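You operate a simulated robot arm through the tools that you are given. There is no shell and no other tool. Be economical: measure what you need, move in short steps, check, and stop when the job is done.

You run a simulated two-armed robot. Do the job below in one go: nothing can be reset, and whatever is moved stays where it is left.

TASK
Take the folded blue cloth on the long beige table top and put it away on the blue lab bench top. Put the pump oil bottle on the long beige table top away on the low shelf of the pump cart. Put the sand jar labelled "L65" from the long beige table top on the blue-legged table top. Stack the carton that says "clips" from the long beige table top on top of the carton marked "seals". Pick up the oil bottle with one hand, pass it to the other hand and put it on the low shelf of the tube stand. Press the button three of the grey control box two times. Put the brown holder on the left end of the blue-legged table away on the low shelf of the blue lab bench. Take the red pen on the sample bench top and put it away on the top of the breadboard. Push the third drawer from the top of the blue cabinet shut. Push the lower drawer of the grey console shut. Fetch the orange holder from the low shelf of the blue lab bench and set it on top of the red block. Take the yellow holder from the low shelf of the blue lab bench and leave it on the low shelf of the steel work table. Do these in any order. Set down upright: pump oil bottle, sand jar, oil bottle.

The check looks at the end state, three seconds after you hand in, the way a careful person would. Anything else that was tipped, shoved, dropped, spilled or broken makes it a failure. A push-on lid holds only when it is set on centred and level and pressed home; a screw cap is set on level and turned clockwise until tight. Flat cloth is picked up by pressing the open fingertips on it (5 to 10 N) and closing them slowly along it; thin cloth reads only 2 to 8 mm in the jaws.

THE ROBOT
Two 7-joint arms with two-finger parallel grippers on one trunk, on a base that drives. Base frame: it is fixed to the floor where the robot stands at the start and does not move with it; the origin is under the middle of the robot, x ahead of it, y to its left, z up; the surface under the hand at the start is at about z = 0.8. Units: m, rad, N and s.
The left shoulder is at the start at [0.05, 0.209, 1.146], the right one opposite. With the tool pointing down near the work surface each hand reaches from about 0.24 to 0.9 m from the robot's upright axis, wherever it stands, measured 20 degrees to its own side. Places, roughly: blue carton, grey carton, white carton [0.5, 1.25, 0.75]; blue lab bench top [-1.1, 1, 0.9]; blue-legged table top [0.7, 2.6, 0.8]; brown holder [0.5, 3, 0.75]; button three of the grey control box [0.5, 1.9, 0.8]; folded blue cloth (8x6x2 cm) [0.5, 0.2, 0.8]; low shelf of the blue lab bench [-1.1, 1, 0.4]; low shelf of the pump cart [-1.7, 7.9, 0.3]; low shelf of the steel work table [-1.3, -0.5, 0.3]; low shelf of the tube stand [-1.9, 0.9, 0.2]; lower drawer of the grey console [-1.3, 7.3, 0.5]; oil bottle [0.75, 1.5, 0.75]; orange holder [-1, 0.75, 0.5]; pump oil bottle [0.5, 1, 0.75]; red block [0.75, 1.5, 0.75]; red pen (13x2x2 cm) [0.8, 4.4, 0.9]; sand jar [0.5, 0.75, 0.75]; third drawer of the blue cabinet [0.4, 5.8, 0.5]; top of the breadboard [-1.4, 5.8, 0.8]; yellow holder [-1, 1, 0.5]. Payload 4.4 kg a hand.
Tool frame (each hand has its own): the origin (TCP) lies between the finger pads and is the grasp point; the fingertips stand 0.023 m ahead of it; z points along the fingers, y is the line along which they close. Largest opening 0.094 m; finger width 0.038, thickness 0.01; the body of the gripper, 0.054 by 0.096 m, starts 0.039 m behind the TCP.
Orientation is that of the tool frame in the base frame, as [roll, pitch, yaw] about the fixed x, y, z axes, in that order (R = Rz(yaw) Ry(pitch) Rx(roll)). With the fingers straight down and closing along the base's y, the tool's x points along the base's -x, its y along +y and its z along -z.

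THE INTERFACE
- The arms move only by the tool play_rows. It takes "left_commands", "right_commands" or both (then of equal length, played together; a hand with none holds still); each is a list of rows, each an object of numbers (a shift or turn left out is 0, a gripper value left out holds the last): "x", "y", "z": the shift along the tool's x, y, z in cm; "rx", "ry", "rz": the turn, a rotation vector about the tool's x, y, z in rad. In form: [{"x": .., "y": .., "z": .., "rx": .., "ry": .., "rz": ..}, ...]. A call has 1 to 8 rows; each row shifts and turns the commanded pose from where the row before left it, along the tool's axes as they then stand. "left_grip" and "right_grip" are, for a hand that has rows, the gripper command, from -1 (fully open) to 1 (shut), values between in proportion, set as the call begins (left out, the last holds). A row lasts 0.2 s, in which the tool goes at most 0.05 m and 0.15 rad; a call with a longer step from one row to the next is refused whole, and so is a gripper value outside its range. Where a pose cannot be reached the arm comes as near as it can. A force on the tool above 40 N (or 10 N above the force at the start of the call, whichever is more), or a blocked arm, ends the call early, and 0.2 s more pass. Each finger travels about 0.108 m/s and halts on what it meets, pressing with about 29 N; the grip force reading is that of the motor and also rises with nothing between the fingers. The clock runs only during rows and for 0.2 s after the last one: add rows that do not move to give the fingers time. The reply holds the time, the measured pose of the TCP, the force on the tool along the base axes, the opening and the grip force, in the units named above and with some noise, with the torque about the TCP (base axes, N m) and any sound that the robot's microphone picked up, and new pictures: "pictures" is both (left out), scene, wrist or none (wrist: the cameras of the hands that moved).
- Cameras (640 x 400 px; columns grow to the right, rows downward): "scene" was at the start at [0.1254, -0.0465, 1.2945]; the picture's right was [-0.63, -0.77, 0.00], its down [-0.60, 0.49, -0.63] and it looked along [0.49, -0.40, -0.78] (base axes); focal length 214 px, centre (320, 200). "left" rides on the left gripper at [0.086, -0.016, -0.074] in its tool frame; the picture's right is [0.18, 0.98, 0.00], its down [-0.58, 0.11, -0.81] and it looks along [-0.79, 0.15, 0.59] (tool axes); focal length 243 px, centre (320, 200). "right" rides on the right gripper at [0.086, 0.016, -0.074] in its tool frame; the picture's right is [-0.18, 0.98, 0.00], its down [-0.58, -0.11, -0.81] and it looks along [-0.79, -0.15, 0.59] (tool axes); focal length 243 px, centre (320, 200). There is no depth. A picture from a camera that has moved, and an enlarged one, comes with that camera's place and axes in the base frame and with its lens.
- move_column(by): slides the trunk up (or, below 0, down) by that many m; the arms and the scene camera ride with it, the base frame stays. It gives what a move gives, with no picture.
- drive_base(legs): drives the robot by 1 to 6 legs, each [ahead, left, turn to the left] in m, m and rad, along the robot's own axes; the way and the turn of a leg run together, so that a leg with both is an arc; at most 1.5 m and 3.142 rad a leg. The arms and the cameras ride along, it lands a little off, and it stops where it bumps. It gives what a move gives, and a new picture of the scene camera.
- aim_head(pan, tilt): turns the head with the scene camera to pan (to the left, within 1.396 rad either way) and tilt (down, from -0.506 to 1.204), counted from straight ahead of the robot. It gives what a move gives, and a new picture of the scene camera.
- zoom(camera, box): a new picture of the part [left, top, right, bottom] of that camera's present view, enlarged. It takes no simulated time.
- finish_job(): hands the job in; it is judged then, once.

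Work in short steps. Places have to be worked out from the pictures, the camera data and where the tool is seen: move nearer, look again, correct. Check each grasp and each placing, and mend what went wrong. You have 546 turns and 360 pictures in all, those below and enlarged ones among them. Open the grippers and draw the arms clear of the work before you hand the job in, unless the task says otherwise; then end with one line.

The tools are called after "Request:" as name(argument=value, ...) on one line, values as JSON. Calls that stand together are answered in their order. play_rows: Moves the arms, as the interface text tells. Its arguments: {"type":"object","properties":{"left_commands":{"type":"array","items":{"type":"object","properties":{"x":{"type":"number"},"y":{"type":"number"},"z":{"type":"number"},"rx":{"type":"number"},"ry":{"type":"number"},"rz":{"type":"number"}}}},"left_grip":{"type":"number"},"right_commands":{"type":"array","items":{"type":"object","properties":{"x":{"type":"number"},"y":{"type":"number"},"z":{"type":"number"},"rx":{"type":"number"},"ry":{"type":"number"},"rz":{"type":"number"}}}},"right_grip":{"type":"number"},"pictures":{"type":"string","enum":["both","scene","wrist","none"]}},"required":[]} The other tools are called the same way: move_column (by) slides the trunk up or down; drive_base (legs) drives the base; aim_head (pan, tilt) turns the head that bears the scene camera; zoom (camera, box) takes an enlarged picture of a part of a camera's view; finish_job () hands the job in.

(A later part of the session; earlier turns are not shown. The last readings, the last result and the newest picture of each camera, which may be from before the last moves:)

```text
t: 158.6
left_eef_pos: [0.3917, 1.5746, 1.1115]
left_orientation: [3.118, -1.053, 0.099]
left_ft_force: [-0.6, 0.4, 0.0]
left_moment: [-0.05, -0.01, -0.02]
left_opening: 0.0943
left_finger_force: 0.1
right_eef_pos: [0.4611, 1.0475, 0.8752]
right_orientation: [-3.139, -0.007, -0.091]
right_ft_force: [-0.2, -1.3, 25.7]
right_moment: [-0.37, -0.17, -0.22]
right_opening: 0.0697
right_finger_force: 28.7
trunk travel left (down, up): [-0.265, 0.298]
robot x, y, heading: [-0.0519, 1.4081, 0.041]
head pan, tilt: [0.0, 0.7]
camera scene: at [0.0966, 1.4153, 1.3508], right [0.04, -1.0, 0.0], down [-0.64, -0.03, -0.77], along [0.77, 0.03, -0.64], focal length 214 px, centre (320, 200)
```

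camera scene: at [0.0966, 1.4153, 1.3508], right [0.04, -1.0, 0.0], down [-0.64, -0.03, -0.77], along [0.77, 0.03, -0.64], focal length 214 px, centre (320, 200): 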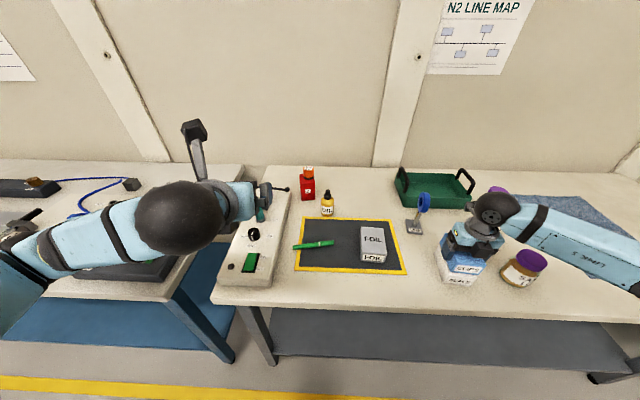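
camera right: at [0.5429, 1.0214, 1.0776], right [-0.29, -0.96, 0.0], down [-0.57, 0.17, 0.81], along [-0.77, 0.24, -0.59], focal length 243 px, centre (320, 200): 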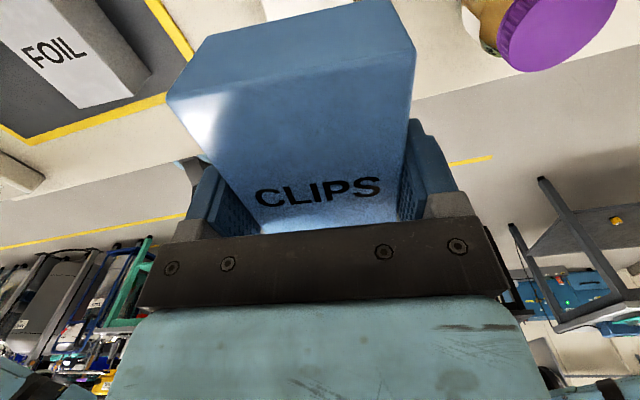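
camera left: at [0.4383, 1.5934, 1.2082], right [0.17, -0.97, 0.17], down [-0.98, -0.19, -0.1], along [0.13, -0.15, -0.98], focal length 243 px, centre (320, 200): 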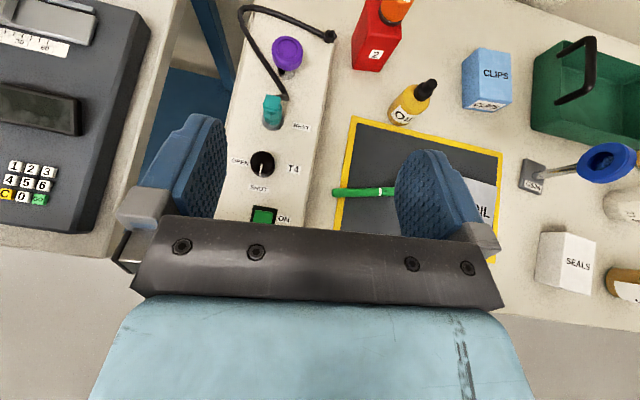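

Contact at TCP z 0.875 as expected. Ease up 1.5 mm, open, and rise.

Request:
play_rows(right_commands=[{"z": -0.3}, {}], pictures="none")

Request:
play_rows(right_commands=[{}, {}, {}], right_grip=-0.7, pictures="none")

Request:
play_rows(right_commands=[{"z": -2}, {"z": -3}, {"z": -4}, {"z": -4}, {"z": -4}, {}], pictures="both")

```text
t: 159.2
left_eef_pos: [0.3927, 1.5742, 1.1104]
left_orientation: [3.118, -1.05, 0.098]
left_ft_force: [0.4, -0.1, -0.2]
left_moment: [0.0, 0.01, -0.02]
left_opening: 0.094
left_finger_force: 0.1
right_eef_pos: [0.4606, 1.0464, 0.8734]
right_orientation: [-3.138, -0.001, -0.088]
right_ft_force: [0.8, -0.3, 8.6]
right_moment: [-0.16, -0.48, 0.03]
right_opening: 0.0697
right_finger_force: 28.8
trunk travel left (down, up): [-0.265, 0.298]
robot x, y, heading: [-0.0505, 1.4084, 0.044]
head pan, tilt: [0.0, 0.7]
```

```text
t: 160.0
left_eef_pos: [0.3927, 1.5732, 1.1105]
left_orientation: [3.121, -1.051, 0.095]
left_ft_force: [-0.1, -0.4, 0.8]
left_moment: [-0.01, 0.02, 0.04]
left_opening: 0.094
left_finger_force: 0.1
right_eef_pos: [0.4619, 1.0462, 0.8742]
right_orientation: [-3.136, -0.001, -0.086]
right_ft_force: [0.1, -0.3, 0.9]
right_moment: [0.02, -0.02, 0.01]
right_opening: 0.0796
right_finger_force: 0.0
trunk travel left (down, up): [-0.265, 0.298]
robot x, y, heading: [-0.0521, 1.408, 0.041]
head pan, tilt: [0.0, 0.7]
```

```text
t: 161.4
left_eef_pos: [0.3932, 1.573, 1.111]
left_orientation: [3.121, -1.051, 0.098]
left_ft_force: [-0.1, 0.6, -0.1]
left_moment: [0.02, -0.01, 0.0]
left_opening: 0.0943
left_finger_force: 0.0
right_eef_pos: [0.4607, 1.0477, 1.0445]
right_orientation: [-3.138, -0.001, -0.086]
right_ft_force: [-0.4, 0.2, -0.7]
right_moment: [0.03, -0.05, 0.03]
right_opening: 0.0796
right_finger_force: 0.0
trunk travel left (down, up): [-0.265, 0.298]
robot x, y, heading: [-0.0545, 1.4036, 0.044]
head pan, tilt: [0.0, 0.7]
camera scene: at [0.0992, 1.4135, 1.3499], right [0.04, -1.0, 0.0], down [-0.64, -0.03, -0.76], along [0.76, 0.03, -0.64], focal length 214 px, centre (320, 200)
camera right: at [0.5467, 1.0251, 1.1196], right [-0.27, -0.96, -0.01], down [-0.57, 0.16, 0.81], along [-0.78, 0.22, -0.59], focal length 243 px, centre (320, 200)
```

scene: 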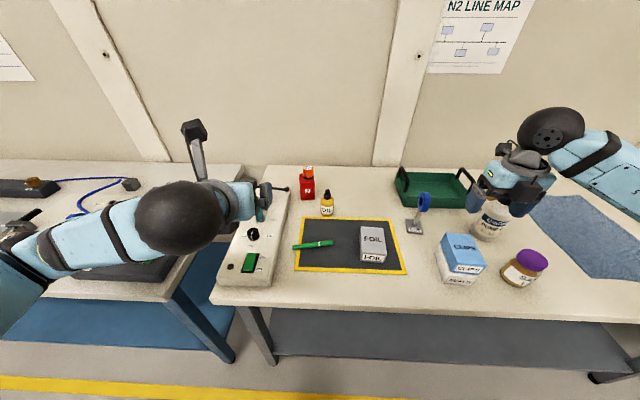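
right: 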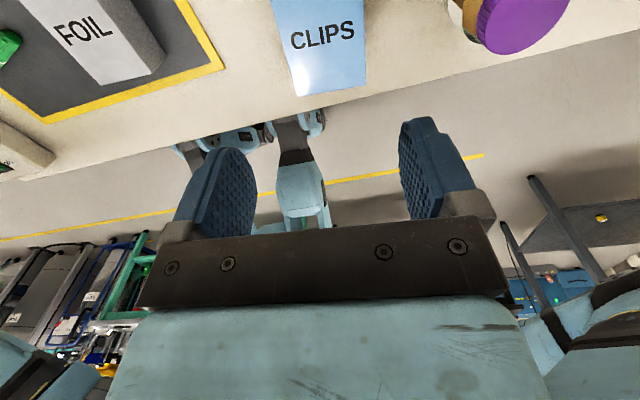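

Clips sit squarely on seals. For the oil bottle hand-over I'll pick by the cap with the right hand pointing down (camera on the -y side), then receive the body with the left. I'll unwind the right wrist by about 4.7 rad first.

Request:
play_rows(right_commands=[{"rz": -0.149}, {"rz": -0.149}, {"rz": -0.149}, {"rz": -0.149}, {"rz": -0.149}, {"rz": -0.149}, {"rz": -0.149}, {"rz": -0.149}], right_grip=-1, pictures="none")

Request:
play_rows(right_commands=[{"rz": -0.149}, {"rz": -0.149}, {"rz": -0.149}, {"rz": -0.149}, {"rz": -0.149}, {"rz": -0.149}, {"rz": -0.149}, {"rz": -0.149}], pictures="none")

Request:
play_rows(right_commands=[{"rz": -0.149}, {"rz": -0.149}, {"rz": -0.149}, {"rz": -0.149}, {"rz": -0.149}, {"rz": -0.149}, {"rz": -0.149}, {"rz": -0.149}], pictures="none")

Request:
play_rows(right_commands=[{"rz": -0.149}, {"rz": -0.149}, {"rz": -0.149}, {"rz": -0.149}, {"rz": -0.149}, {"rz": -0.149}, {"rz": -0.149}, {}], pictures="none")

```text
t: 163.2
left_eef_pos: [0.3928, 1.5736, 1.1107]
left_orientation: [3.119, -1.05, 0.096]
left_ft_force: [0.2, 0.3, -0.1]
left_moment: [-0.02, -0.01, 0.01]
left_opening: 0.094
left_finger_force: 0.0
right_eef_pos: [0.4588, 1.0467, 1.0442]
right_orientation: [-3.14, -0.006, 1.107]
right_ft_force: [0.5, 0.3, 0.1]
right_moment: [0.02, 0.0, 0.03]
right_opening: 0.0941
right_finger_force: 0.0
trunk travel left (down, up): [-0.265, 0.298]
robot x, y, heading: [-0.0533, 1.4049, 0.048]
head pan, tilt: [0.0, 0.7]
```

```text
t: 165.0
left_eef_pos: [0.393, 1.5737, 1.1105]
left_orientation: [3.12, -1.051, 0.095]
left_ft_force: [-0.3, 0.4, 0.3]
left_moment: [-0.02, -0.03, -0.02]
left_opening: 0.0939
left_finger_force: 0.1
right_eef_pos: [0.46, 1.0467, 1.0449]
right_orientation: [3.14, -0.002, 2.299]
right_ft_force: [0.3, -0.3, 0.8]
right_moment: [-0.02, 0.02, 0.02]
right_opening: 0.0941
right_finger_force: 0.1
trunk travel left (down, up): [-0.265, 0.298]
robot x, y, heading: [-0.0482, 1.4064, 0.042]
head pan, tilt: [0.0, 0.7]
```

```text
t: 166.8
left_eef_pos: [0.3933, 1.5737, 1.1095]
left_orientation: [3.119, -1.05, 0.096]
left_ft_force: [0.3, -1.0, 0.0]
left_moment: [0.01, -0.04, -0.03]
left_opening: 0.0938
left_finger_force: 0.0
right_eef_pos: [0.4612, 1.0469, 1.0431]
right_orientation: [3.138, 0.004, -2.793]
right_ft_force: [1.1, 0.0, 0.2]
right_moment: [-0.02, 0.01, 0.03]
right_opening: 0.0941
right_finger_force: 0.1
trunk travel left (down, up): [-0.265, 0.298]
robot x, y, heading: [-0.0485, 1.4056, 0.044]
head pan, tilt: [0.0, 0.7]
```

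```text
t: 168.6
left_eef_pos: [0.3928, 1.5736, 1.1103]
left_orientation: [3.121, -1.052, 0.094]
left_ft_force: [0.8, -0.4, 0.4]
left_moment: [-0.02, -0.01, 0.0]
left_opening: 0.094
left_finger_force: 0.0
right_eef_pos: [0.4272, 1.0821, 1.0335]
right_orientation: [-3.118, 0.004, -2.233]
right_ft_force: [-0.6, -0.6, -0.5]
right_moment: [0.05, 0.01, 0.0]
right_opening: 0.094
right_finger_force: 0.1
right hand out of reach, approached as far as the arm can: row 3, 4, 5, 6, 7
trunk travel left (down, up): [-0.265, 0.298]
robot x, y, heading: [-0.0541, 1.4046, 0.044]
head pan, tilt: [0.0, 0.7]
```

It stops at about -2.23 yaw here, but nearer the bottle (further left) the limit shifts. I'll move over the bottle and continue the turn.

Request:
play_rows(right_commands=[{"x": -4.6, "z": -0.3}, {"x": -4.6, "z": -0.3}, {"x": -4.6, "z": -0.3}, {"x": -4.6, "z": -0.3}, {"x": -4.6, "z": -0.3}, {"x": -4.6, "z": -0.3}, {"x": -4.6}, {"x": -4.6}], pictures="none")

Request:
play_rows(right_commands=[{"x": -4.2}, {"rz": -0.148}, {"rz": -0.148}, {"rz": -0.148}, {"rz": -0.148}, {}], pictures="both")

```text
t: 170.4
left_eef_pos: [0.3927, 1.574, 1.111]
left_orientation: [3.12, -1.049, 0.098]
left_ft_force: [-0.6, 0.5, 0.0]
left_moment: [-0.01, -0.02, -0.01]
left_opening: 0.0939
left_finger_force: 0.1
right_eef_pos: [0.6433, 1.3656, 1.0521]
right_orientation: [-3.115, 0.004, -2.234]
right_ft_force: [-0.8, 0.3, 0.0]
right_moment: [-0.01, 0.02, 0.01]
right_opening: 0.094
right_finger_force: 0.1
right hand out of reach, approached as far as the arm can: row 8
trunk travel left (down, up): [-0.265, 0.298]
robot x, y, heading: [-0.0537, 1.4043, 0.041]
head pan, tilt: [0.0, 0.7]
```

```text
t: 171.8
left_eef_pos: [0.3937, 1.5736, 1.1103]
left_orientation: [3.12, -1.051, 0.096]
left_ft_force: [0.3, 1.2, 0.5]
left_moment: [-0.02, 0.01, 0.01]
left_opening: 0.0939
left_finger_force: 0.0
right_eef_pos: [0.6443, 1.365, 1.0497]
right_orientation: [-3.116, 0.003, -2.236]
right_ft_force: [0.6, 0.1, 0.4]
right_moment: [-0.03, -0.01, -0.03]
right_opening: 0.0941
right_finger_force: 0.0
right hand out of reach, approached as far as the arm can: row 1, 2, 3, 4, 5
trunk travel left (down, up): [-0.265, 0.298]
robot x, y, heading: [-0.0503, 1.4052, 0.045]
head pan, tilt: [0.0, 0.7]
camera scene: at [0.099, 1.4138, 1.3499], right [0.04, -1.0, 0.0], down [-0.64, -0.03, -0.76], along [0.76, 0.03, -0.64], focal length 214 px, centre (320, 200)
camera right: at [0.577, 1.3084, 1.1248], right [-0.66, 0.75, -0.02], down [0.43, 0.4, 0.81], along [0.62, 0.52, -0.58], focal length 243 px, centre (320, 200)
```

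scene: 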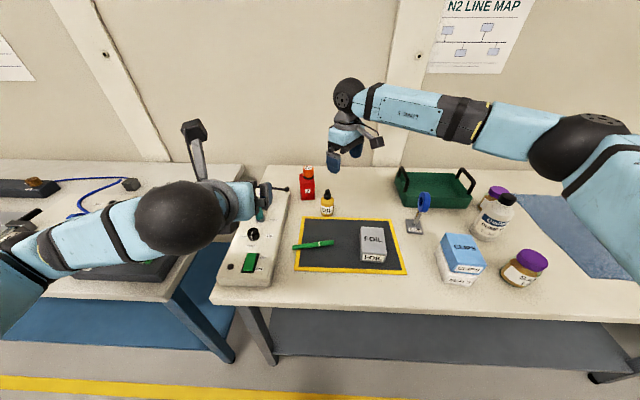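
right: 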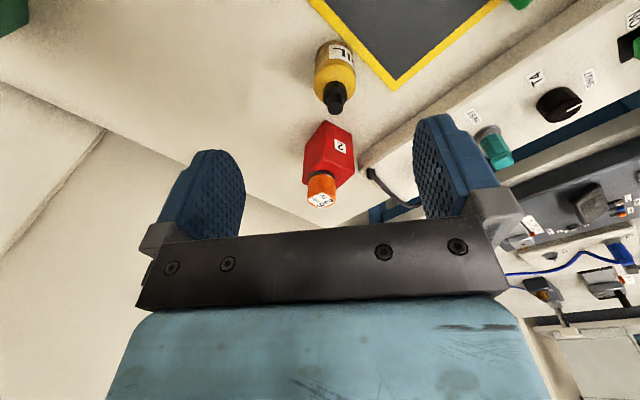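

The right wrist won't go that way, so I'll change plan: left picks the bottle by its body (tilted, as for the holder), and right receives the cap horizontally from the right side. Retract the right hand and rotate it the easy way.

Request:
play_rows(right_commands=[{"x": 4.3, "z": -1.5}, {"x": 4.3, "z": -1.5}, {"x": 4.3, "z": -1.5}, {"x": 4.3, "z": -1.5}, {"x": 4.3, "z": -1.5}, {"x": 4.3, "z": -1.5}, {"rz": 0.149}, {"rz": 0.149}], pictures="none")

Request:
play_rows(right_commands=[{"rz": 0.149}, {"rz": 0.149}, {"rz": 0.149}, {"rz": 0.149}, {"rz": 0.149}, {"rz": 0.149}, {"rz": 0.149}, {"rz": 0.149}], pictures="none")

Request:
play_rows(right_commands=[{"rz": 0.149}, {"rz": 0.149}, {"rz": 0.149}, {"rz": 0.149}, {"rz": 0.149}, {"rz": 0.149}, {"rz": 0.1}, {}], pictures="none")

Request:
play_rows(right_commands=[{"ry": 0.149}, {"ry": 0.149}, {"ry": 0.149}, {"ry": 0.149}, {"ry": 0.149}, {"ry": 0.149}, {"ry": 0.149}, {"ry": 0.149}], pictures="scene")

```text
t: 173.6
left_eef_pos: [0.3935, 1.5727, 1.1109]
left_orientation: [3.122, -1.051, 0.095]
left_ft_force: [0.2, 0.5, 0.2]
left_moment: [-0.01, 0.01, 0.04]
left_opening: 0.094
left_finger_force: 0.1
right_eef_pos: [0.4834, 1.1586, 1.1381]
right_orientation: [-3.117, 0.011, -2.535]
right_ft_force: [-0.1, -0.8, -0.3]
right_moment: [0.01, 0.0, -0.01]
right_opening: 0.094
right_finger_force: 0.1
trunk travel left (down, up): [-0.265, 0.298]
robot x, y, heading: [-0.0557, 1.4047, 0.044]
head pan, tilt: [0.0, 0.7]
```

```text
t: 175.4
left_eef_pos: [0.3932, 1.5722, 1.1103]
left_orientation: [3.119, -1.051, 0.095]
left_ft_force: [0.0, 0.1, 0.2]
left_moment: [-0.03, -0.02, 0.01]
left_opening: 0.0939
left_finger_force: 0.1
right_eef_pos: [0.4828, 1.161, 1.1384]
right_orientation: [3.14, 0.025, 2.554]
right_ft_force: [0.3, -0.4, -0.1]
right_moment: [-0.01, 0.01, 0.01]
right_opening: 0.0939
right_finger_force: 0.0
trunk travel left (down, up): [-0.265, 0.298]
robot x, y, heading: [-0.0514, 1.4041, 0.049]
head pan, tilt: [0.0, 0.7]
```

```text
t: 177.2
left_eef_pos: [0.394, 1.5725, 1.1106]
left_orientation: [3.121, -1.052, 0.097]
left_ft_force: [-1.0, -0.7, 0.3]
left_moment: [0.01, -0.03, 0.03]
left_opening: 0.0941
left_finger_force: 0.1
right_eef_pos: [0.4833, 1.1607, 1.1391]
right_orientation: [3.121, 0.012, 1.559]
right_ft_force: [0.0, -0.7, -0.1]
right_moment: [0.03, 0.01, 0.02]
right_opening: 0.0939
right_finger_force: 0.0
trunk travel left (down, up): [-0.265, 0.298]
robot x, y, heading: [-0.0547, 1.4022, 0.042]
head pan, tilt: [0.0, 0.7]
```

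```text
t: 179.0
left_eef_pos: [0.3938, 1.5725, 1.1106]
left_orientation: [3.121, -1.05, 0.096]
left_ft_force: [0.4, -0.1, -0.5]
left_moment: [-0.03, 0.0, -0.02]
left_opening: 0.0942
left_finger_force: 0.0
right_eef_pos: [0.4834, 1.1616, 1.1391]
right_orientation: [3.082, -1.18, 1.615]
right_ft_force: [-1.3, -0.6, 0.5]
right_moment: [0.02, -0.01, 0.0]
right_opening: 0.094
right_finger_force: 0.0
trunk travel left (down, up): [-0.265, 0.298]
robot x, y, heading: [-0.0527, 1.4055, 0.044]
head pan, tilt: [0.0, 0.7]
camera scene: at [0.0992, 1.4134, 1.35], right [0.04, -1.0, 0.0], down [-0.64, -0.03, -0.76], along [0.76, 0.03, -0.64], focal length 214 px, centre (320, 200)
```

scene: 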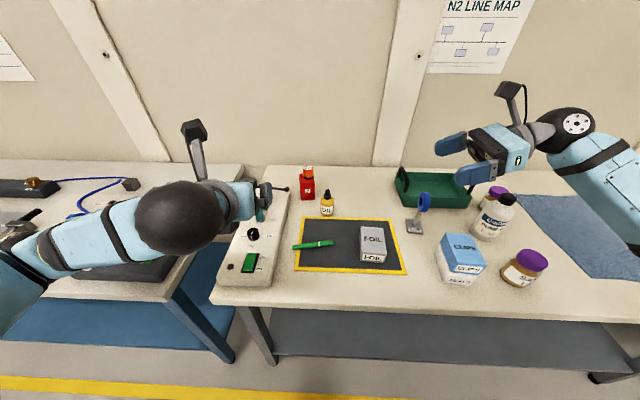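

Right orientation works; finish levelling it while the left hand goes to a pre-grasp for the bottle.

Request:
play_rows(left_commands=[{"x": -1.15, "y": 2.57, "z": 3.45}, {"x": -1.15, "y": 2.57, "z": 3.45}, {"x": -1.15, "y": 2.57, "z": 3.45}, {"x": -1.15, "y": 2.57, "z": 3.45}, {"x": -1.15, "y": 2.57, "z": 3.45}, {"x": -1.15, "y": 2.57, "z": 3.45}, {"x": -1.15, "y": 2.57, "z": 3.45}, {}], right_commands=[{"ry": 0.128}, {"ry": 0.128}, {"ry": 0.128}, {}, {}, {}, {}, {}], pictures="both")

```text
t: 180.8
left_eef_pos: [0.5796, 1.406, 0.9219]
left_orientation: [3.119, -1.051, 0.097]
left_ft_force: [0.4, 0.5, -0.3]
left_moment: [0.05, 0.05, -0.01]
left_opening: 0.0939
left_finger_force: 0.2
right_eef_pos: [0.4843, 1.161, 1.1394]
right_orientation: [1.904, -1.548, 2.802]
right_ft_force: [0.4, -1.1, -0.2]
right_moment: [0.04, 0.01, 0.01]
right_opening: 0.094
right_finger_force: 0.1
trunk travel left (down, up): [-0.265, 0.298]
robot x, y, heading: [-0.0532, 1.4023, 0.039]
head pan, tilt: [0.0, 0.7]
camera scene: at [0.0987, 1.4144, 1.35], right [0.04, -1.0, 0.0], down [-0.64, -0.03, -0.77], along [0.76, 0.03, -0.64], focal length 214 px, centre (320, 200)
camera right: at [0.4975, 1.0876, 1.2273], right [0.99, -0.01, -0.16], down [-0.1, -0.81, -0.58], along [-0.13, 0.59, -0.8], focal length 243 px, centre (320, 200)
camera left: at [0.5576, 1.4212, 1.0332], right [0.17, -0.97, 0.17], down [-0.98, -0.19, -0.1], along [0.13, -0.15, -0.98], focal length 243 px, centre (320, 200)
```

scene: 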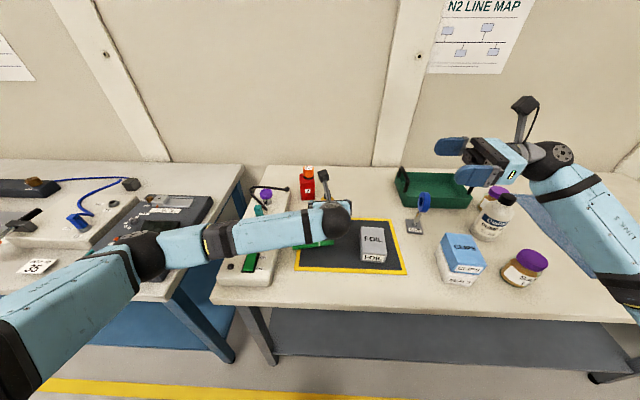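
right: 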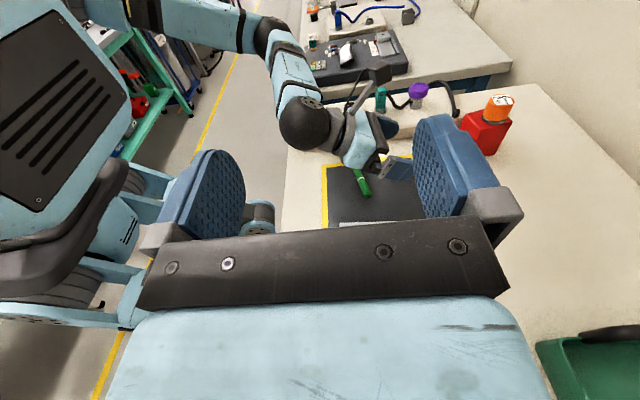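
left: 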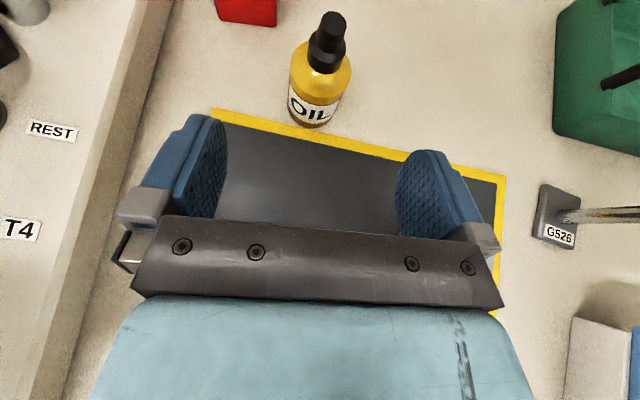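

Bottle centre ≈ (0.677, 1.411). Approach part-way and check.

Request:
play_rows(left_commands=[{"x": -0.7, "y": 0.1, "z": 3.1}, {"x": -0.7, "y": 0.1, "z": 3.1}, {"x": -0.7, "y": 0.1, "z": 3.1}, {}], pictures="wrist")

```text
t: 181.8
left_eef_pos: [0.6487, 1.4055, 0.8571]
left_orientation: [3.12, -1.052, 0.099]
left_ft_force: [0.4, -0.6, -0.5]
left_moment: [-0.03, 0.0, 0.02]
left_opening: 0.0941
left_finger_force: 0.0
right_eef_pos: [0.4835, 1.16, 1.1387]
right_orientation: [1.893, -1.55, 2.812]
right_ft_force: [-0.9, -0.1, 1.3]
right_moment: [0.0, 0.03, 0.0]
right_opening: 0.0939
right_finger_force: 0.0
trunk travel left (down, up): [-0.265, 0.298]
robot x, y, heading: [-0.0538, 1.406, 0.041]
head pan, tilt: [0.0, 0.7]
camera left: at [0.6265, 1.4208, 0.9691], right [0.17, -0.97, 0.17], down [-0.98, -0.19, -0.1], along [0.13, -0.15, -0.98], focal length 243 px, centre (320, 200)
```

left: 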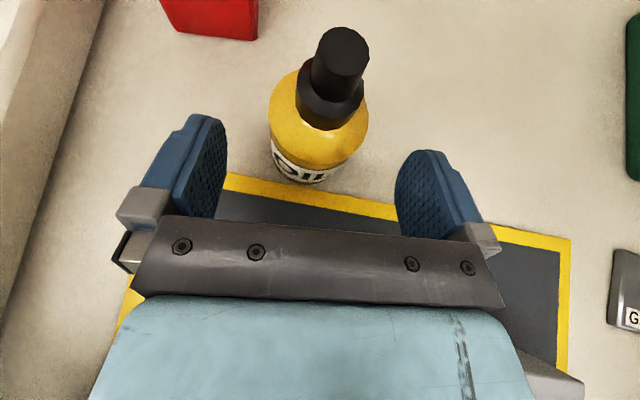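

Well centred. Final advance, then close and lift.

Request:
play_rows(left_commands=[{"x": -0.3, "y": -0.3, "z": 1.7}, {"x": -0.3, "z": 1.7}, {}], pictures="none")

Request:
play_rows(left_commands=[{}, {}, {}, {}], left_grip=1, pictures="none")

Request:
play_rows(left_commands=[{"x": 1.74, "z": -1}, {"x": 3.1, "z": -1.8}, {"x": 3.5, "z": -2}, {"x": 3.5, "z": -2}, {"x": 3.5, "z": -2}, {}], pictures="wrist")

```text
t: 182.6
left_eef_pos: [0.6763, 1.412, 0.8345]
left_orientation: [3.122, -1.049, 0.094]
left_ft_force: [-0.3, -0.5, 0.0]
left_moment: [-0.02, -0.01, 0.0]
left_opening: 0.0938
left_finger_force: 0.0
right_eef_pos: [0.4824, 1.1619, 1.1394]
right_orientation: [1.895, -1.548, 2.812]
right_ft_force: [-1.0, 0.3, -0.5]
right_moment: [-0.01, -0.01, -0.05]
right_opening: 0.0942
right_finger_force: 0.0
trunk travel left (down, up): [-0.265, 0.298]
robot x, y, heading: [-0.0492, 1.4054, 0.042]
head pan, tilt: [0.0, 0.7]
```

```text
t: 183.6
left_eef_pos: [0.6755, 1.4115, 0.8345]
left_orientation: [3.12, -1.051, 0.096]
left_ft_force: [-0.5, -0.3, 0.4]
left_moment: [0.03, 0.0, 0.04]
left_opening: 0.0468
left_finger_force: 28.6
right_eef_pos: [0.4835, 1.161, 1.1391]
right_orientation: [1.888, -1.549, 2.813]
right_ft_force: [-0.1, 0.3, 1.2]
right_moment: [-0.01, 0.02, -0.03]
right_opening: 0.0941
right_finger_force: 0.1
trunk travel left (down, up): [-0.265, 0.298]
robot x, y, heading: [-0.0535, 1.4024, 0.045]
head pan, tilt: [0.0, 0.7]
```

```text
t: 185.0
left_eef_pos: [0.6733, 1.4152, 1.012]
left_orientation: [3.119, -1.05, 0.096]
left_ft_force: [0.2, -0.1, -1.4]
left_moment: [-0.01, -0.02, -0.01]
left_opening: 0.0468
left_finger_force: 29.2
right_eef_pos: [0.4854, 1.1611, 1.1388]
right_orientation: [1.903, -1.549, 2.8]
right_ft_force: [-0.3, -0.4, -0.3]
right_moment: [0.04, 0.0, -0.01]
right_opening: 0.094
right_finger_force: 0.0
trunk travel left (down, up): [-0.265, 0.298]
robot x, y, heading: [-0.053, 1.4024, 0.044]
head pan, tilt: [0.0, 0.7]
camera left: at [0.6512, 1.4301, 1.1237], right [0.17, -0.97, 0.17], down [-0.98, -0.19, -0.1], along [0.13, -0.15, -0.98], focal length 243 px, centre (320, 200)
```

left: 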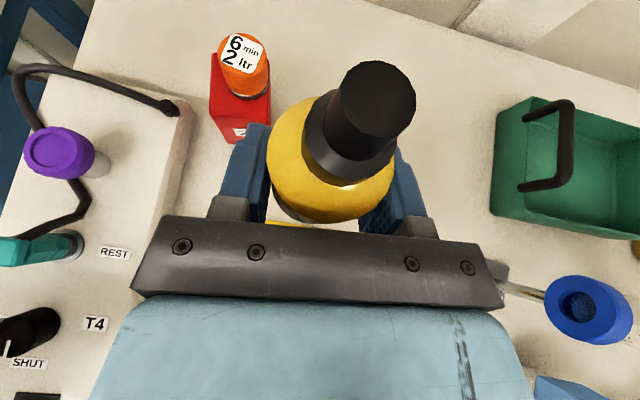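

Bottle is held. To keep gripper bodies apart at the hand-over I'd like the left hand pointing more toward -y; I'll bring it in and yaw it as far as it goes, about the vertical.

Request:
play_rows(left_commands=[{"x": -0.64, "y": -0.36, "z": -3.9}, {"x": -0.64, "y": -0.36, "z": -3.9}, {"x": -0.64, "y": -0.36, "z": -3.9}, {"x": -0.64, "y": -0.36, "z": -3.9}, {"x": -0.64, "y": -0.36, "z": -3.9}, {}], pictures="none")

Request:
play_rows(left_commands=[{"rx": -0.126, "rz": 0.072}, {"rx": -0.126, "rz": 0.072}, {"rx": -0.126, "rz": 0.072}, {"rx": -0.126, "rz": 0.072}, {"rx": -0.126, "rz": 0.072}, {"rx": -0.126, "rz": 0.072}, {}], pictures="scene")

```text
t: 186.4
left_eef_pos: [0.4875, 1.4196, 1.0783]
left_orientation: [3.12, -1.05, 0.096]
left_ft_force: [0.1, -0.6, -1.2]
left_moment: [0.02, 0.0, -0.04]
left_opening: 0.0469
left_finger_force: 29.0
right_eef_pos: [0.4852, 1.1618, 1.1391]
right_orientation: [1.9, -1.549, 2.802]
right_ft_force: [0.7, 0.1, -1.4]
right_moment: [-0.03, 0.05, 0.0]
right_opening: 0.0941
right_finger_force: 0.1
trunk travel left (down, up): [-0.265, 0.298]
robot x, y, heading: [-0.053, 1.4039, 0.047]
head pan, tilt: [0.0, 0.7]
```

```text
t: 188.0
left_eef_pos: [0.4865, 1.4181, 1.0809]
left_orientation: [3.125, -1.058, -0.783]
left_ft_force: [0.0, 0.3, -1.0]
left_moment: [-0.03, 0.0, -0.02]
left_opening: 0.0466
left_finger_force: 28.2
right_eef_pos: [0.4831, 1.1608, 1.1393]
right_orientation: [1.887, -1.549, 2.816]
right_ft_force: [-0.1, 0.1, 0.0]
right_moment: [0.0, 0.03, -0.03]
right_opening: 0.0942
right_finger_force: 0.1
trunk travel left (down, up): [-0.265, 0.298]
robot x, y, heading: [-0.0526, 1.405, 0.045]
head pan, tilt: [0.0, 0.7]
camera scene: at [0.0992, 1.4136, 1.3499], right [0.04, -1.0, 0.0], down [-0.64, -0.03, -0.76], along [0.76, 0.03, -0.64], focal length 214 px, centre (320, 200)
```

scene: 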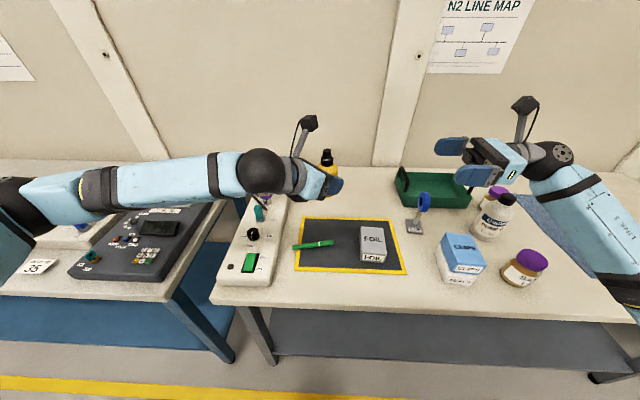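

It turns freely; continue to point along -y.

Request:
play_rows(left_commands=[{"rx": -0.126, "rz": 0.072}, {"rx": -0.126, "rz": 0.072}, {"rx": -0.126, "rz": 0.072}, {"rx": -0.126, "rz": 0.072}, {"rx": -0.126, "rz": 0.072}, {}], pictures="both")

```text
t: 189.4
left_eef_pos: [0.4879, 1.4182, 1.0814]
left_orientation: [3.136, -1.061, -1.27]
left_ft_force: [-0.2, -0.2, -1.1]
left_moment: [0.0, 0.01, 0.01]
left_opening: 0.0466
left_finger_force: 28.6
left hand out of reach, approached as far as the arm can: row 4, 5
right_eef_pos: [0.4845, 1.1604, 1.1385]
right_orientation: [1.889, -1.546, 2.816]
right_ft_force: [0.3, -0.1, 0.1]
right_moment: [0.02, 0.0, -0.01]
right_opening: 0.094
right_finger_force: 0.2
trunk travel left (down, up): [-0.265, 0.298]
robot x, y, heading: [-0.055, 1.4096, 0.044]
head pan, tilt: [0.0, 0.7]
camera scene: at [0.0991, 1.4137, 1.3499], right [0.04, -1.0, 0.0], down [-0.64, -0.03, -0.76], along [0.76, 0.03, -0.64], focal length 214 px, centre (320, 200)
camera left: at [0.497, 1.4435, 1.1931], right [-0.91, -0.37, 0.16], down [-0.39, 0.91, -0.11], along [-0.11, -0.17, -0.98], focal length 243 px, centre (320, 200)
```

scene: 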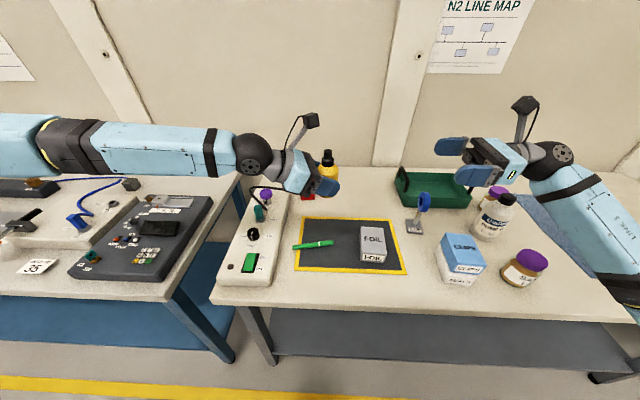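
left: 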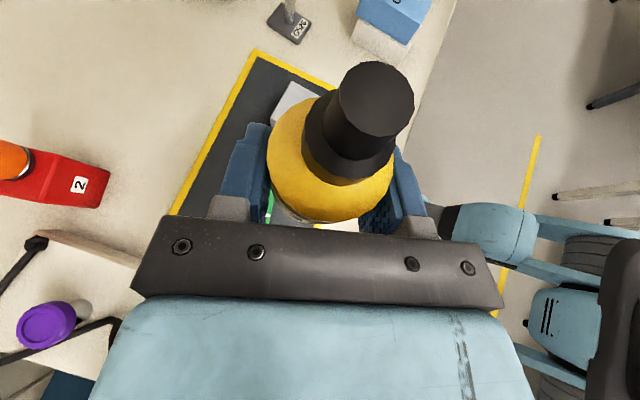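

Left points nearly -y and the bottle is upright. Now slide the right hand in toward the cap, fingers partly open, stopping short to look.

Request:
play_rows(right_commands=[{"y": 0.1, "z": 4.5}, {"y": 0.1, "z": 4.5}, {"y": 0.1, "z": 4.5}, {"y": 0.2, "z": 4.5}, {}], right_grip=-0.28, pictures="wrist")

Request:
zoom(camera="scene", box=[240, 90, 440, 215])

```text
t: 190.6
left_eef_pos: [0.4864, 1.4164, 1.0806]
left_orientation: [3.136, -1.062, -1.273]
left_ft_force: [0.6, 1.1, -1.6]
left_moment: [-0.01, 0.02, 0.01]
left_opening: 0.0468
left_finger_force: 29.6
right_eef_pos: [0.4912, 1.3422, 1.1387]
right_orientation: [1.863, -1.549, 2.84]
right_ft_force: [-0.8, -0.5, 0.5]
right_moment: [0.0, 0.02, 0.01]
right_opening: 0.0602
right_finger_force: 0.0
trunk travel left (down, up): [-0.265, 0.298]
robot x, y, heading: [-0.0522, 1.4058, 0.044]
head pan, tilt: [0.0, 0.7]
camera right: at [0.5045, 1.268, 1.2264], right [0.99, -0.01, -0.16], down [-0.1, -0.81, -0.58], along [-0.13, 0.59, -0.8], focal length 243 px, centre (320, 200)
```

right: 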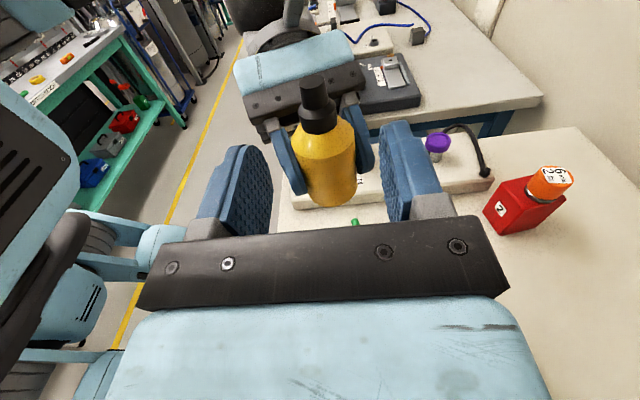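

```text
3.20 times, centred on (340, 152) of scene
camera zoom: at [0.0989, 1.413, 1.35], right [0.04, -1.0, 0.0], down [-0.64, -0.03, -0.77], along [0.76, 0.03, -0.64], focal length 686 px, centre (256, 352)
```

zoom: 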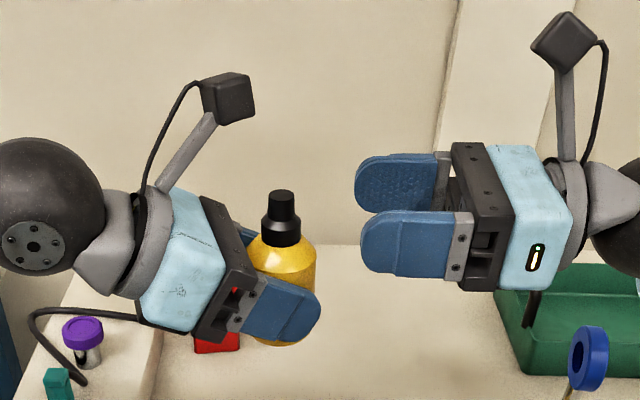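

Geometry looks good. Advance 7.4 cm and close on the cap.

Request:
play_rows(right_commands=[{"z": 3.5}, {"z": 2.5}, {"z": 1.4}, {}], pictures="none")

Request:
play_rows(right_commands=[{}, {}, {}], right_grip=1, pictures="wrist")

Request:
zoom(camera="scene", box=[240, 90, 440, 215])

```text
t: 191.4
left_eef_pos: [0.4895, 1.4215, 1.0818]
left_orientation: [3.137, -1.06, -1.26]
left_ft_force: [-0.8, 6.3, 0.2]
left_moment: [-0.2, 0.0, -0.21]
left_opening: 0.0466
left_finger_force: 29.0
right_eef_pos: [0.4932, 1.4094, 1.1366]
right_orientation: [2.016, -1.546, 2.68]
right_ft_force: [0.8, -5.4, -1.6]
right_moment: [-0.11, -0.11, 0.22]
right_opening: 0.0594
right_finger_force: 0.1
trunk travel left (down, up): [-0.265, 0.298]
robot x, y, heading: [-0.0543, 1.4008, 0.046]
head pan, tilt: [0.0, 0.7]
stopped in row 4 (left hand): the force on the tool passed its limit at 48 N (the readings are from after the stop); the commanded pose is now the measured one
```

```text
t: 192.2
left_eef_pos: [0.4903, 1.4212, 1.0811]
left_orientation: [3.14, -1.058, -1.262]
left_ft_force: [23.2, -8.5, -4.7]
left_moment: [0.49, 0.05, 0.32]
left_opening: 0.0466
left_finger_force: 29.2
right_eef_pos: [0.492, 1.4099, 1.1362]
right_orientation: [1.973, -1.546, 2.729]
right_ft_force: [-24.3, 8.4, 3.7]
right_moment: [0.06, 1.26, -0.04]
right_opening: 0.023
right_finger_force: 29.1
trunk travel left (down, up): [-0.265, 0.298]
robot x, y, heading: [-0.0513, 1.4065, 0.04]
head pan, tilt: [0.0, 0.7]
camera right: at [0.5058, 1.3365, 1.2249], right [0.99, -0.01, -0.16], down [-0.1, -0.81, -0.58], along [-0.13, 0.59, -0.8], focal length 243 px, centre (320, 200)
```

right: 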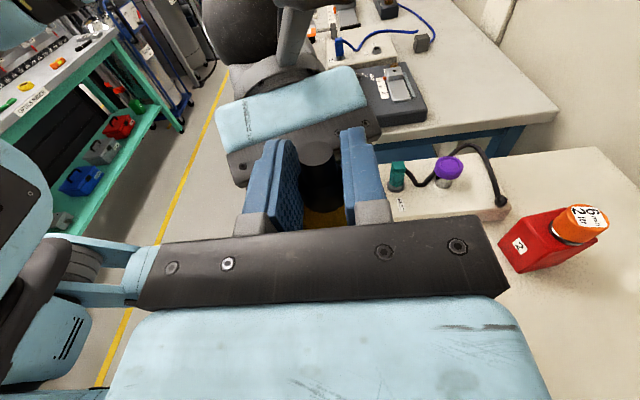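

```text
3.20 times, centred on (340, 152) of scene
camera zoom: at [0.0992, 1.4138, 1.3499], right [0.04, -1.0, 0.0], down [-0.64, -0.03, -0.76], along [0.76, 0.03, -0.64], focal length 686 px, centre (256, 352)
```

zoom: 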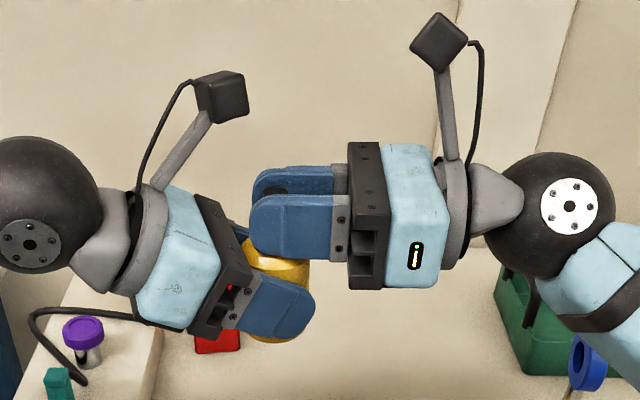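

The right has the cap (23 mm). Now open the left and retreat it horizontally.

Request:
play_rows(left_commands=[{}, {}, {}], left_grip=-0.7, pictures="none")

Request:
play_rows(left_commands=[{"x": -1, "z": -1.7}, {"x": -1.5, "z": -2.6}, {"x": -1.5, "z": -2.6}, {"x": -2, "z": -3.4}, {"x": -2, "z": -3.4}, {}], pictures="scene")

```text
t: 193.0
left_eef_pos: [0.4893, 1.4207, 1.0814]
left_orientation: [3.136, -1.061, -1.265]
left_ft_force: [0.0, -0.1, 0.5]
left_moment: [0.02, 0.03, 0.02]
left_opening: 0.0799
left_finger_force: 0.1
right_eef_pos: [0.4939, 1.4087, 1.1373]
right_orientation: [1.989, -1.545, 2.711]
right_ft_force: [0.1, 0.9, -0.7]
right_moment: [-0.02, 0.01, -0.04]
right_opening: 0.0224
right_finger_force: 29.3
trunk travel left (down, up): [-0.265, 0.298]
robot x, y, heading: [-0.051, 1.4076, 0.045]
head pan, tilt: [0.0, 0.7]
```

```text
t: 194.4
left_eef_pos: [0.4432, 1.5747, 1.0794]
left_orientation: [3.137, -1.056, -1.265]
left_ft_force: [0.5, -1.7, -0.2]
left_moment: [0.03, -0.03, -0.01]
left_opening: 0.0798
left_finger_force: 0.0
left hand out of reach, approached as far as the arm can: row 1
right_eef_pos: [0.4949, 1.4076, 1.1365]
right_orientation: [1.943, -1.547, 2.755]
right_ft_force: [-0.3, -1.3, 0.2]
right_moment: [-0.03, 0.02, 0.0]
right_opening: 0.0217
right_finger_force: 29.0
trunk travel left (down, up): [-0.265, 0.298]
robot x, y, heading: [-0.0506, 1.4036, 0.044]
head pan, tilt: [0.0, 0.7]
camera scene: at [0.0996, 1.4122, 1.3498], right [0.04, -1.0, 0.0], down [-0.64, -0.03, -0.76], along [0.76, 0.03, -0.64], focal length 214 px, centre (320, 200)
```

scene: 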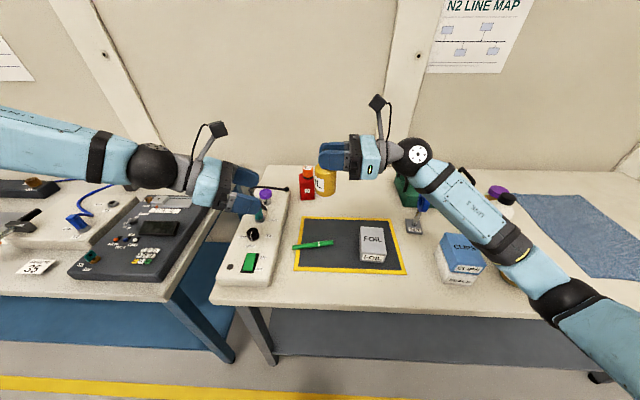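

Hand-over done; right holds the bottle. Before driving, I'll turn the left hand forward again and check the right's grip.

Request:
play_rows(left_commands=[{"rx": 0.126, "rz": -0.072}, {"rx": 0.126, "rz": -0.072}, {"rx": 0.126, "rz": -0.072}, {"rx": 0.126, "rz": -0.072}, {"rx": 0.126, "rz": -0.072}, {"rx": 0.126, "rz": -0.072}, {"rx": 0.126, "rz": -0.072}, {"rx": 0.126, "rz": -0.072}], left_grip=-1, right_commands=[{"z": -3, "x": 0.5}, {"z": -3, "x": 0.5}, {"z": -3, "x": 0.5}, {"z": -3, "x": 0.5}, {"z": -3, "x": 0.5}, {"z": -3, "x": 0.5}, {}, {}], pictures="none")

Request:
drive_base(legs=[[-0.12, 0, 0], [0, -0.72, 0]])

Request:
aim_head(pan=0.0, tilt=0.8)

```text
t: 196.2
left_eef_pos: [0.4441, 1.5722, 1.0785]
left_orientation: [3.128, -1.052, -0.092]
left_ft_force: [0.5, 0.0, 0.4]
left_moment: [0.0, -0.02, -0.01]
left_opening: 0.0943
left_finger_force: 0.2
right_eef_pos: [0.4891, 1.228, 1.1682]
right_orientation: [1.969, -1.546, 2.73]
right_ft_force: [0.4, -0.4, -0.8]
right_moment: [-0.06, 0.01, 0.02]
right_opening: 0.022
right_finger_force: 29.2
trunk travel left (down, up): [-0.265, 0.298]
robot x, y, heading: [-0.0542, 1.4059, 0.043]
head pan, tilt: [0.0, 0.7]
```

```text
t: 203.8
left_eef_pos: [0.3507, 0.8281, 1.0786]
left_orientation: [3.124, -1.053, -0.123]
left_ft_force: [0.5, 0.4, 0.2]
left_moment: [0.01, 0.02, -0.01]
left_opening: 0.094
left_finger_force: 0.1
right_eef_pos: [0.3859, 0.4844, 1.168]
right_orientation: [1.98, -1.545, 2.687]
right_ft_force: [-0.7, -0.8, -1.2]
right_moment: [-0.03, 0.03, -0.02]
right_opening: 0.0216
right_finger_force: 29.0
trunk travel left (down, up): [-0.265, 0.298]
robot x, y, heading: [-0.1496, 0.6773, 0.017]
head pan, tilt: [0.0, 0.7]
camera scene: at [0.0022, 0.68, 1.3499], right [0.01, -1.0, 0.0], down [-0.64, -0.01, -0.76], along [0.76, 0.01, -0.64], focal length 214 px, centre (320, 200)
```

scene: 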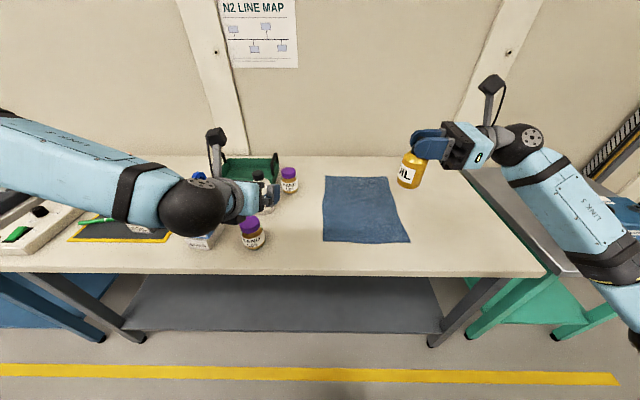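

```text
t: 204.5
left_eef_pos: [0.3506, 0.8277, 1.0777]
left_orientation: [3.124, -1.053, -0.124]
left_ft_force: [-0.2, 0.4, -0.2]
left_moment: [0.03, -0.02, -0.05]
left_opening: 0.0939
left_finger_force: 0.1
right_eef_pos: [0.3864, 0.4844, 1.1679]
right_orientation: [1.985, -1.548, 2.681]
right_ft_force: [-0.5, -0.5, -0.2]
right_moment: [-0.03, 0.02, -0.04]
right_opening: 0.022
right_finger_force: 29.0
trunk travel left (down, up): [-0.265, 0.298]
robot x, y, heading: [-0.1451, 0.6769, 0.004]
head pan, tilt: [0.0, 0.799]
camera scene: at [-0.0021, 0.68, 1.3417], right [0.01, -1.0, 0.0], down [-0.72, -0.01, -0.7], along [0.7, 0.01, -0.72], focal length 214 px, centre (320, 200)
```

scene: 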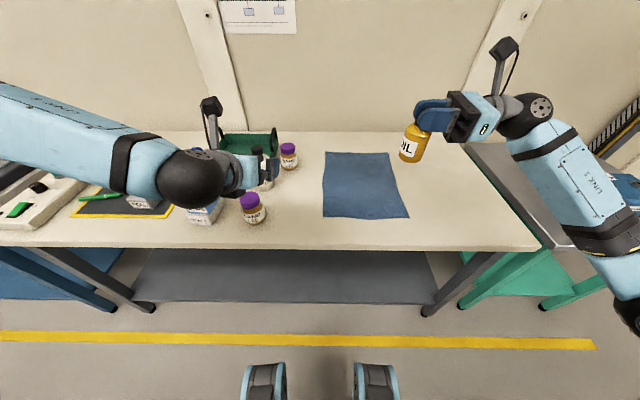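

Request:
zoom(camera="scene", box=[180, 125, 330, 230])

```text
3.81 times, centred on (255, 178) of scene
camera zoom: at [-0.0021, 0.68, 1.3417], right [0.01, -1.0, 0.0], down [-0.72, -0.01, -0.7], along [0.7, 0.01, -0.72], focal length 817 px, centre (568, 286)
```

zoom: 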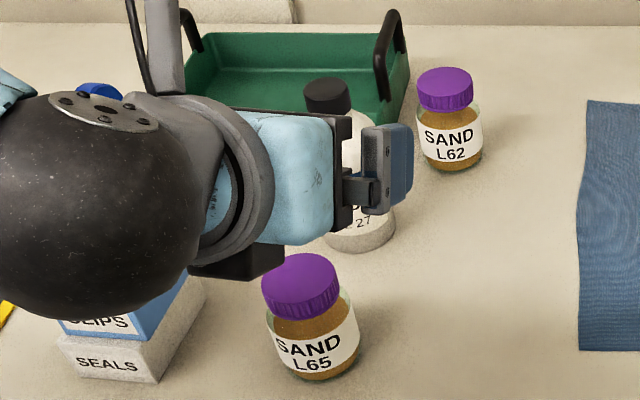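

L65 is the near jar, centre ≈ (0.445, 0.893), height ≈ 0.10, diameter ≈ 0.074. Left hand to pre-grasp.

Request:
play_rows(left_commands=[{"x": -3.28, "y": -1.53, "z": 1.84}, {"x": -3.28, "y": -1.53, "z": 1.84}, {"x": -3.28, "y": -1.53, "z": 1.84}, {"x": -3.28, "y": -1.53, "z": 1.84}, {"x": -3.28, "y": -1.53, "z": 1.84}, {}], pictures="wrist")

```text
t: 205.9
left_eef_pos: [0.3613, 0.9046, 0.8926]
left_orientation: [3.127, -1.053, -0.125]
left_ft_force: [0.4, -0.7, -0.2]
left_moment: [0.0, -0.03, -0.02]
left_opening: 0.0939
left_finger_force: 0.1
right_eef_pos: [0.386, 0.4824, 1.1691]
right_orientation: [1.964, -1.547, 2.704]
right_ft_force: [-0.1, -0.2, -0.9]
right_moment: [-0.03, -0.01, 0.0]
right_opening: 0.0217
right_finger_force: 29.0
trunk travel left (down, up): [-0.265, 0.298]
robot x, y, heading: [-0.1471, 0.6766, 0.012]
head pan, tilt: [0.0, 0.799]
camera left: at [0.3421, 0.923, 1.0046], right [-0.05, -0.98, 0.17], down [-0.99, 0.03, -0.1], along [0.1, -0.17, -0.98], focal length 243 px, centre (320, 200)
```

left: 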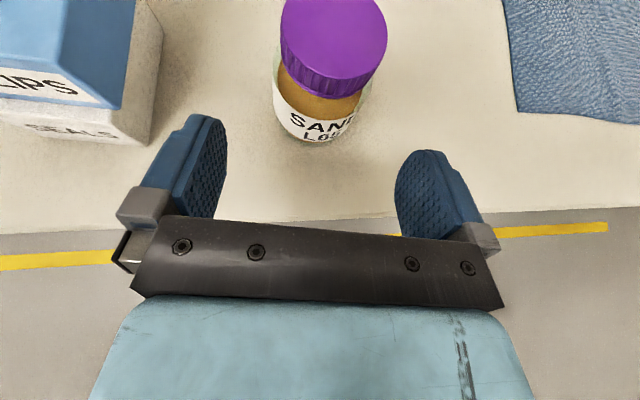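

Request:
play_rows(left_commands=[{"x": -0.1, "y": 0.2, "z": 2.5}, {"x": -0.1, "y": 0.15, "z": 2.5}, {"x": -0.1, "y": 0.15, "z": 2}, {}], pictures="wrist")

```text
t: 206.9
left_eef_pos: [0.4186, 0.8907, 0.8539]
left_orientation: [3.124, -1.052, -0.124]
left_ft_force: [0.3, -0.2, -0.2]
left_moment: [0.0, 0.01, -0.01]
left_opening: 0.094
left_finger_force: 0.0
right_eef_pos: [0.3863, 0.4836, 1.1692]
right_orientation: [1.981, -1.545, 2.685]
right_ft_force: [-0.3, 0.0, -1.4]
right_moment: [0.0, 0.01, -0.03]
right_opening: 0.0217
right_finger_force: 28.7
trunk travel left (down, up): [-0.265, 0.298]
robot x, y, heading: [-0.1523, 0.6804, 0.012]
head pan, tilt: [0.0, 0.799]
camera left: at [0.4012, 0.9089, 0.9656], right [-0.05, -0.98, 0.17], down [-0.99, 0.03, -0.1], along [0.1, -0.17, -0.98], focal length 243 px, centre (320, 200)
```

left: 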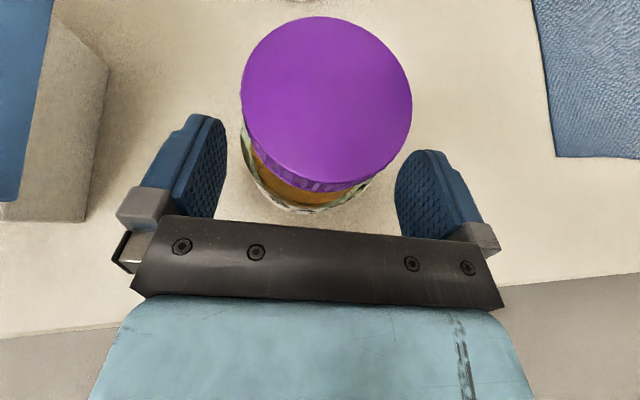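

Request:
play_rows(left_commands=[{"y": 0.1, "z": 1.6}, {"z": 1.4}, {}], pictures="none")

Request:
play_rows(left_commands=[{}, {}, {}, {}], left_grip=1, pictures="wrist")

```text
t: 207.7
left_eef_pos: [0.4425, 0.8845, 0.8384]
left_orientation: [3.124, -1.053, -0.124]
left_ft_force: [-0.5, 0.0, -0.6]
left_moment: [-0.05, 0.01, -0.03]
left_opening: 0.0941
left_finger_force: 0.1
right_eef_pos: [0.3857, 0.4834, 1.1683]
right_orientation: [1.984, -1.546, 2.685]
right_ft_force: [0.4, -0.3, -0.7]
right_moment: [-0.05, -0.02, 0.03]
right_opening: 0.0217
right_finger_force: 28.5
trunk travel left (down, up): [-0.265, 0.298]
robot x, y, heading: [-0.1514, 0.6731, 0.016]
head pan, tilt: [0.0, 0.799]
```

```text
t: 208.7
left_eef_pos: [0.4438, 0.883, 0.8377]
left_orientation: [3.125, -1.052, -0.123]
left_ft_force: [1.0, 1.1, -0.6]
left_moment: [0.09, -0.03, 0.01]
left_opening: 0.0633
left_finger_force: 29.4
right_eef_pos: [0.3862, 0.4839, 1.1679]
right_orientation: [1.99, -1.545, 2.679]
right_ft_force: [-0.5, 0.1, -2.0]
right_moment: [0.02, -0.02, -0.02]
right_opening: 0.022
right_finger_force: 28.7
trunk travel left (down, up): [-0.265, 0.298]
robot x, y, heading: [-0.1481, 0.674, 0.009]
head pan, tilt: [0.0, 0.799]
camera left: at [0.4253, 0.9033, 0.9506], right [-0.05, -0.98, 0.17], down [-0.99, 0.03, -0.1], along [0.1, -0.17, -0.98], focal length 243 px, centre (320, 200)
```

left: 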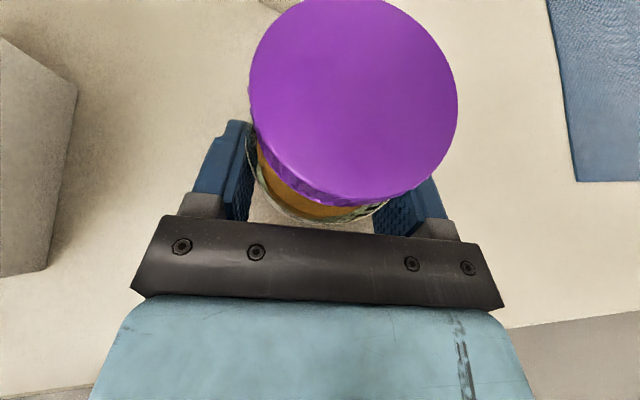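

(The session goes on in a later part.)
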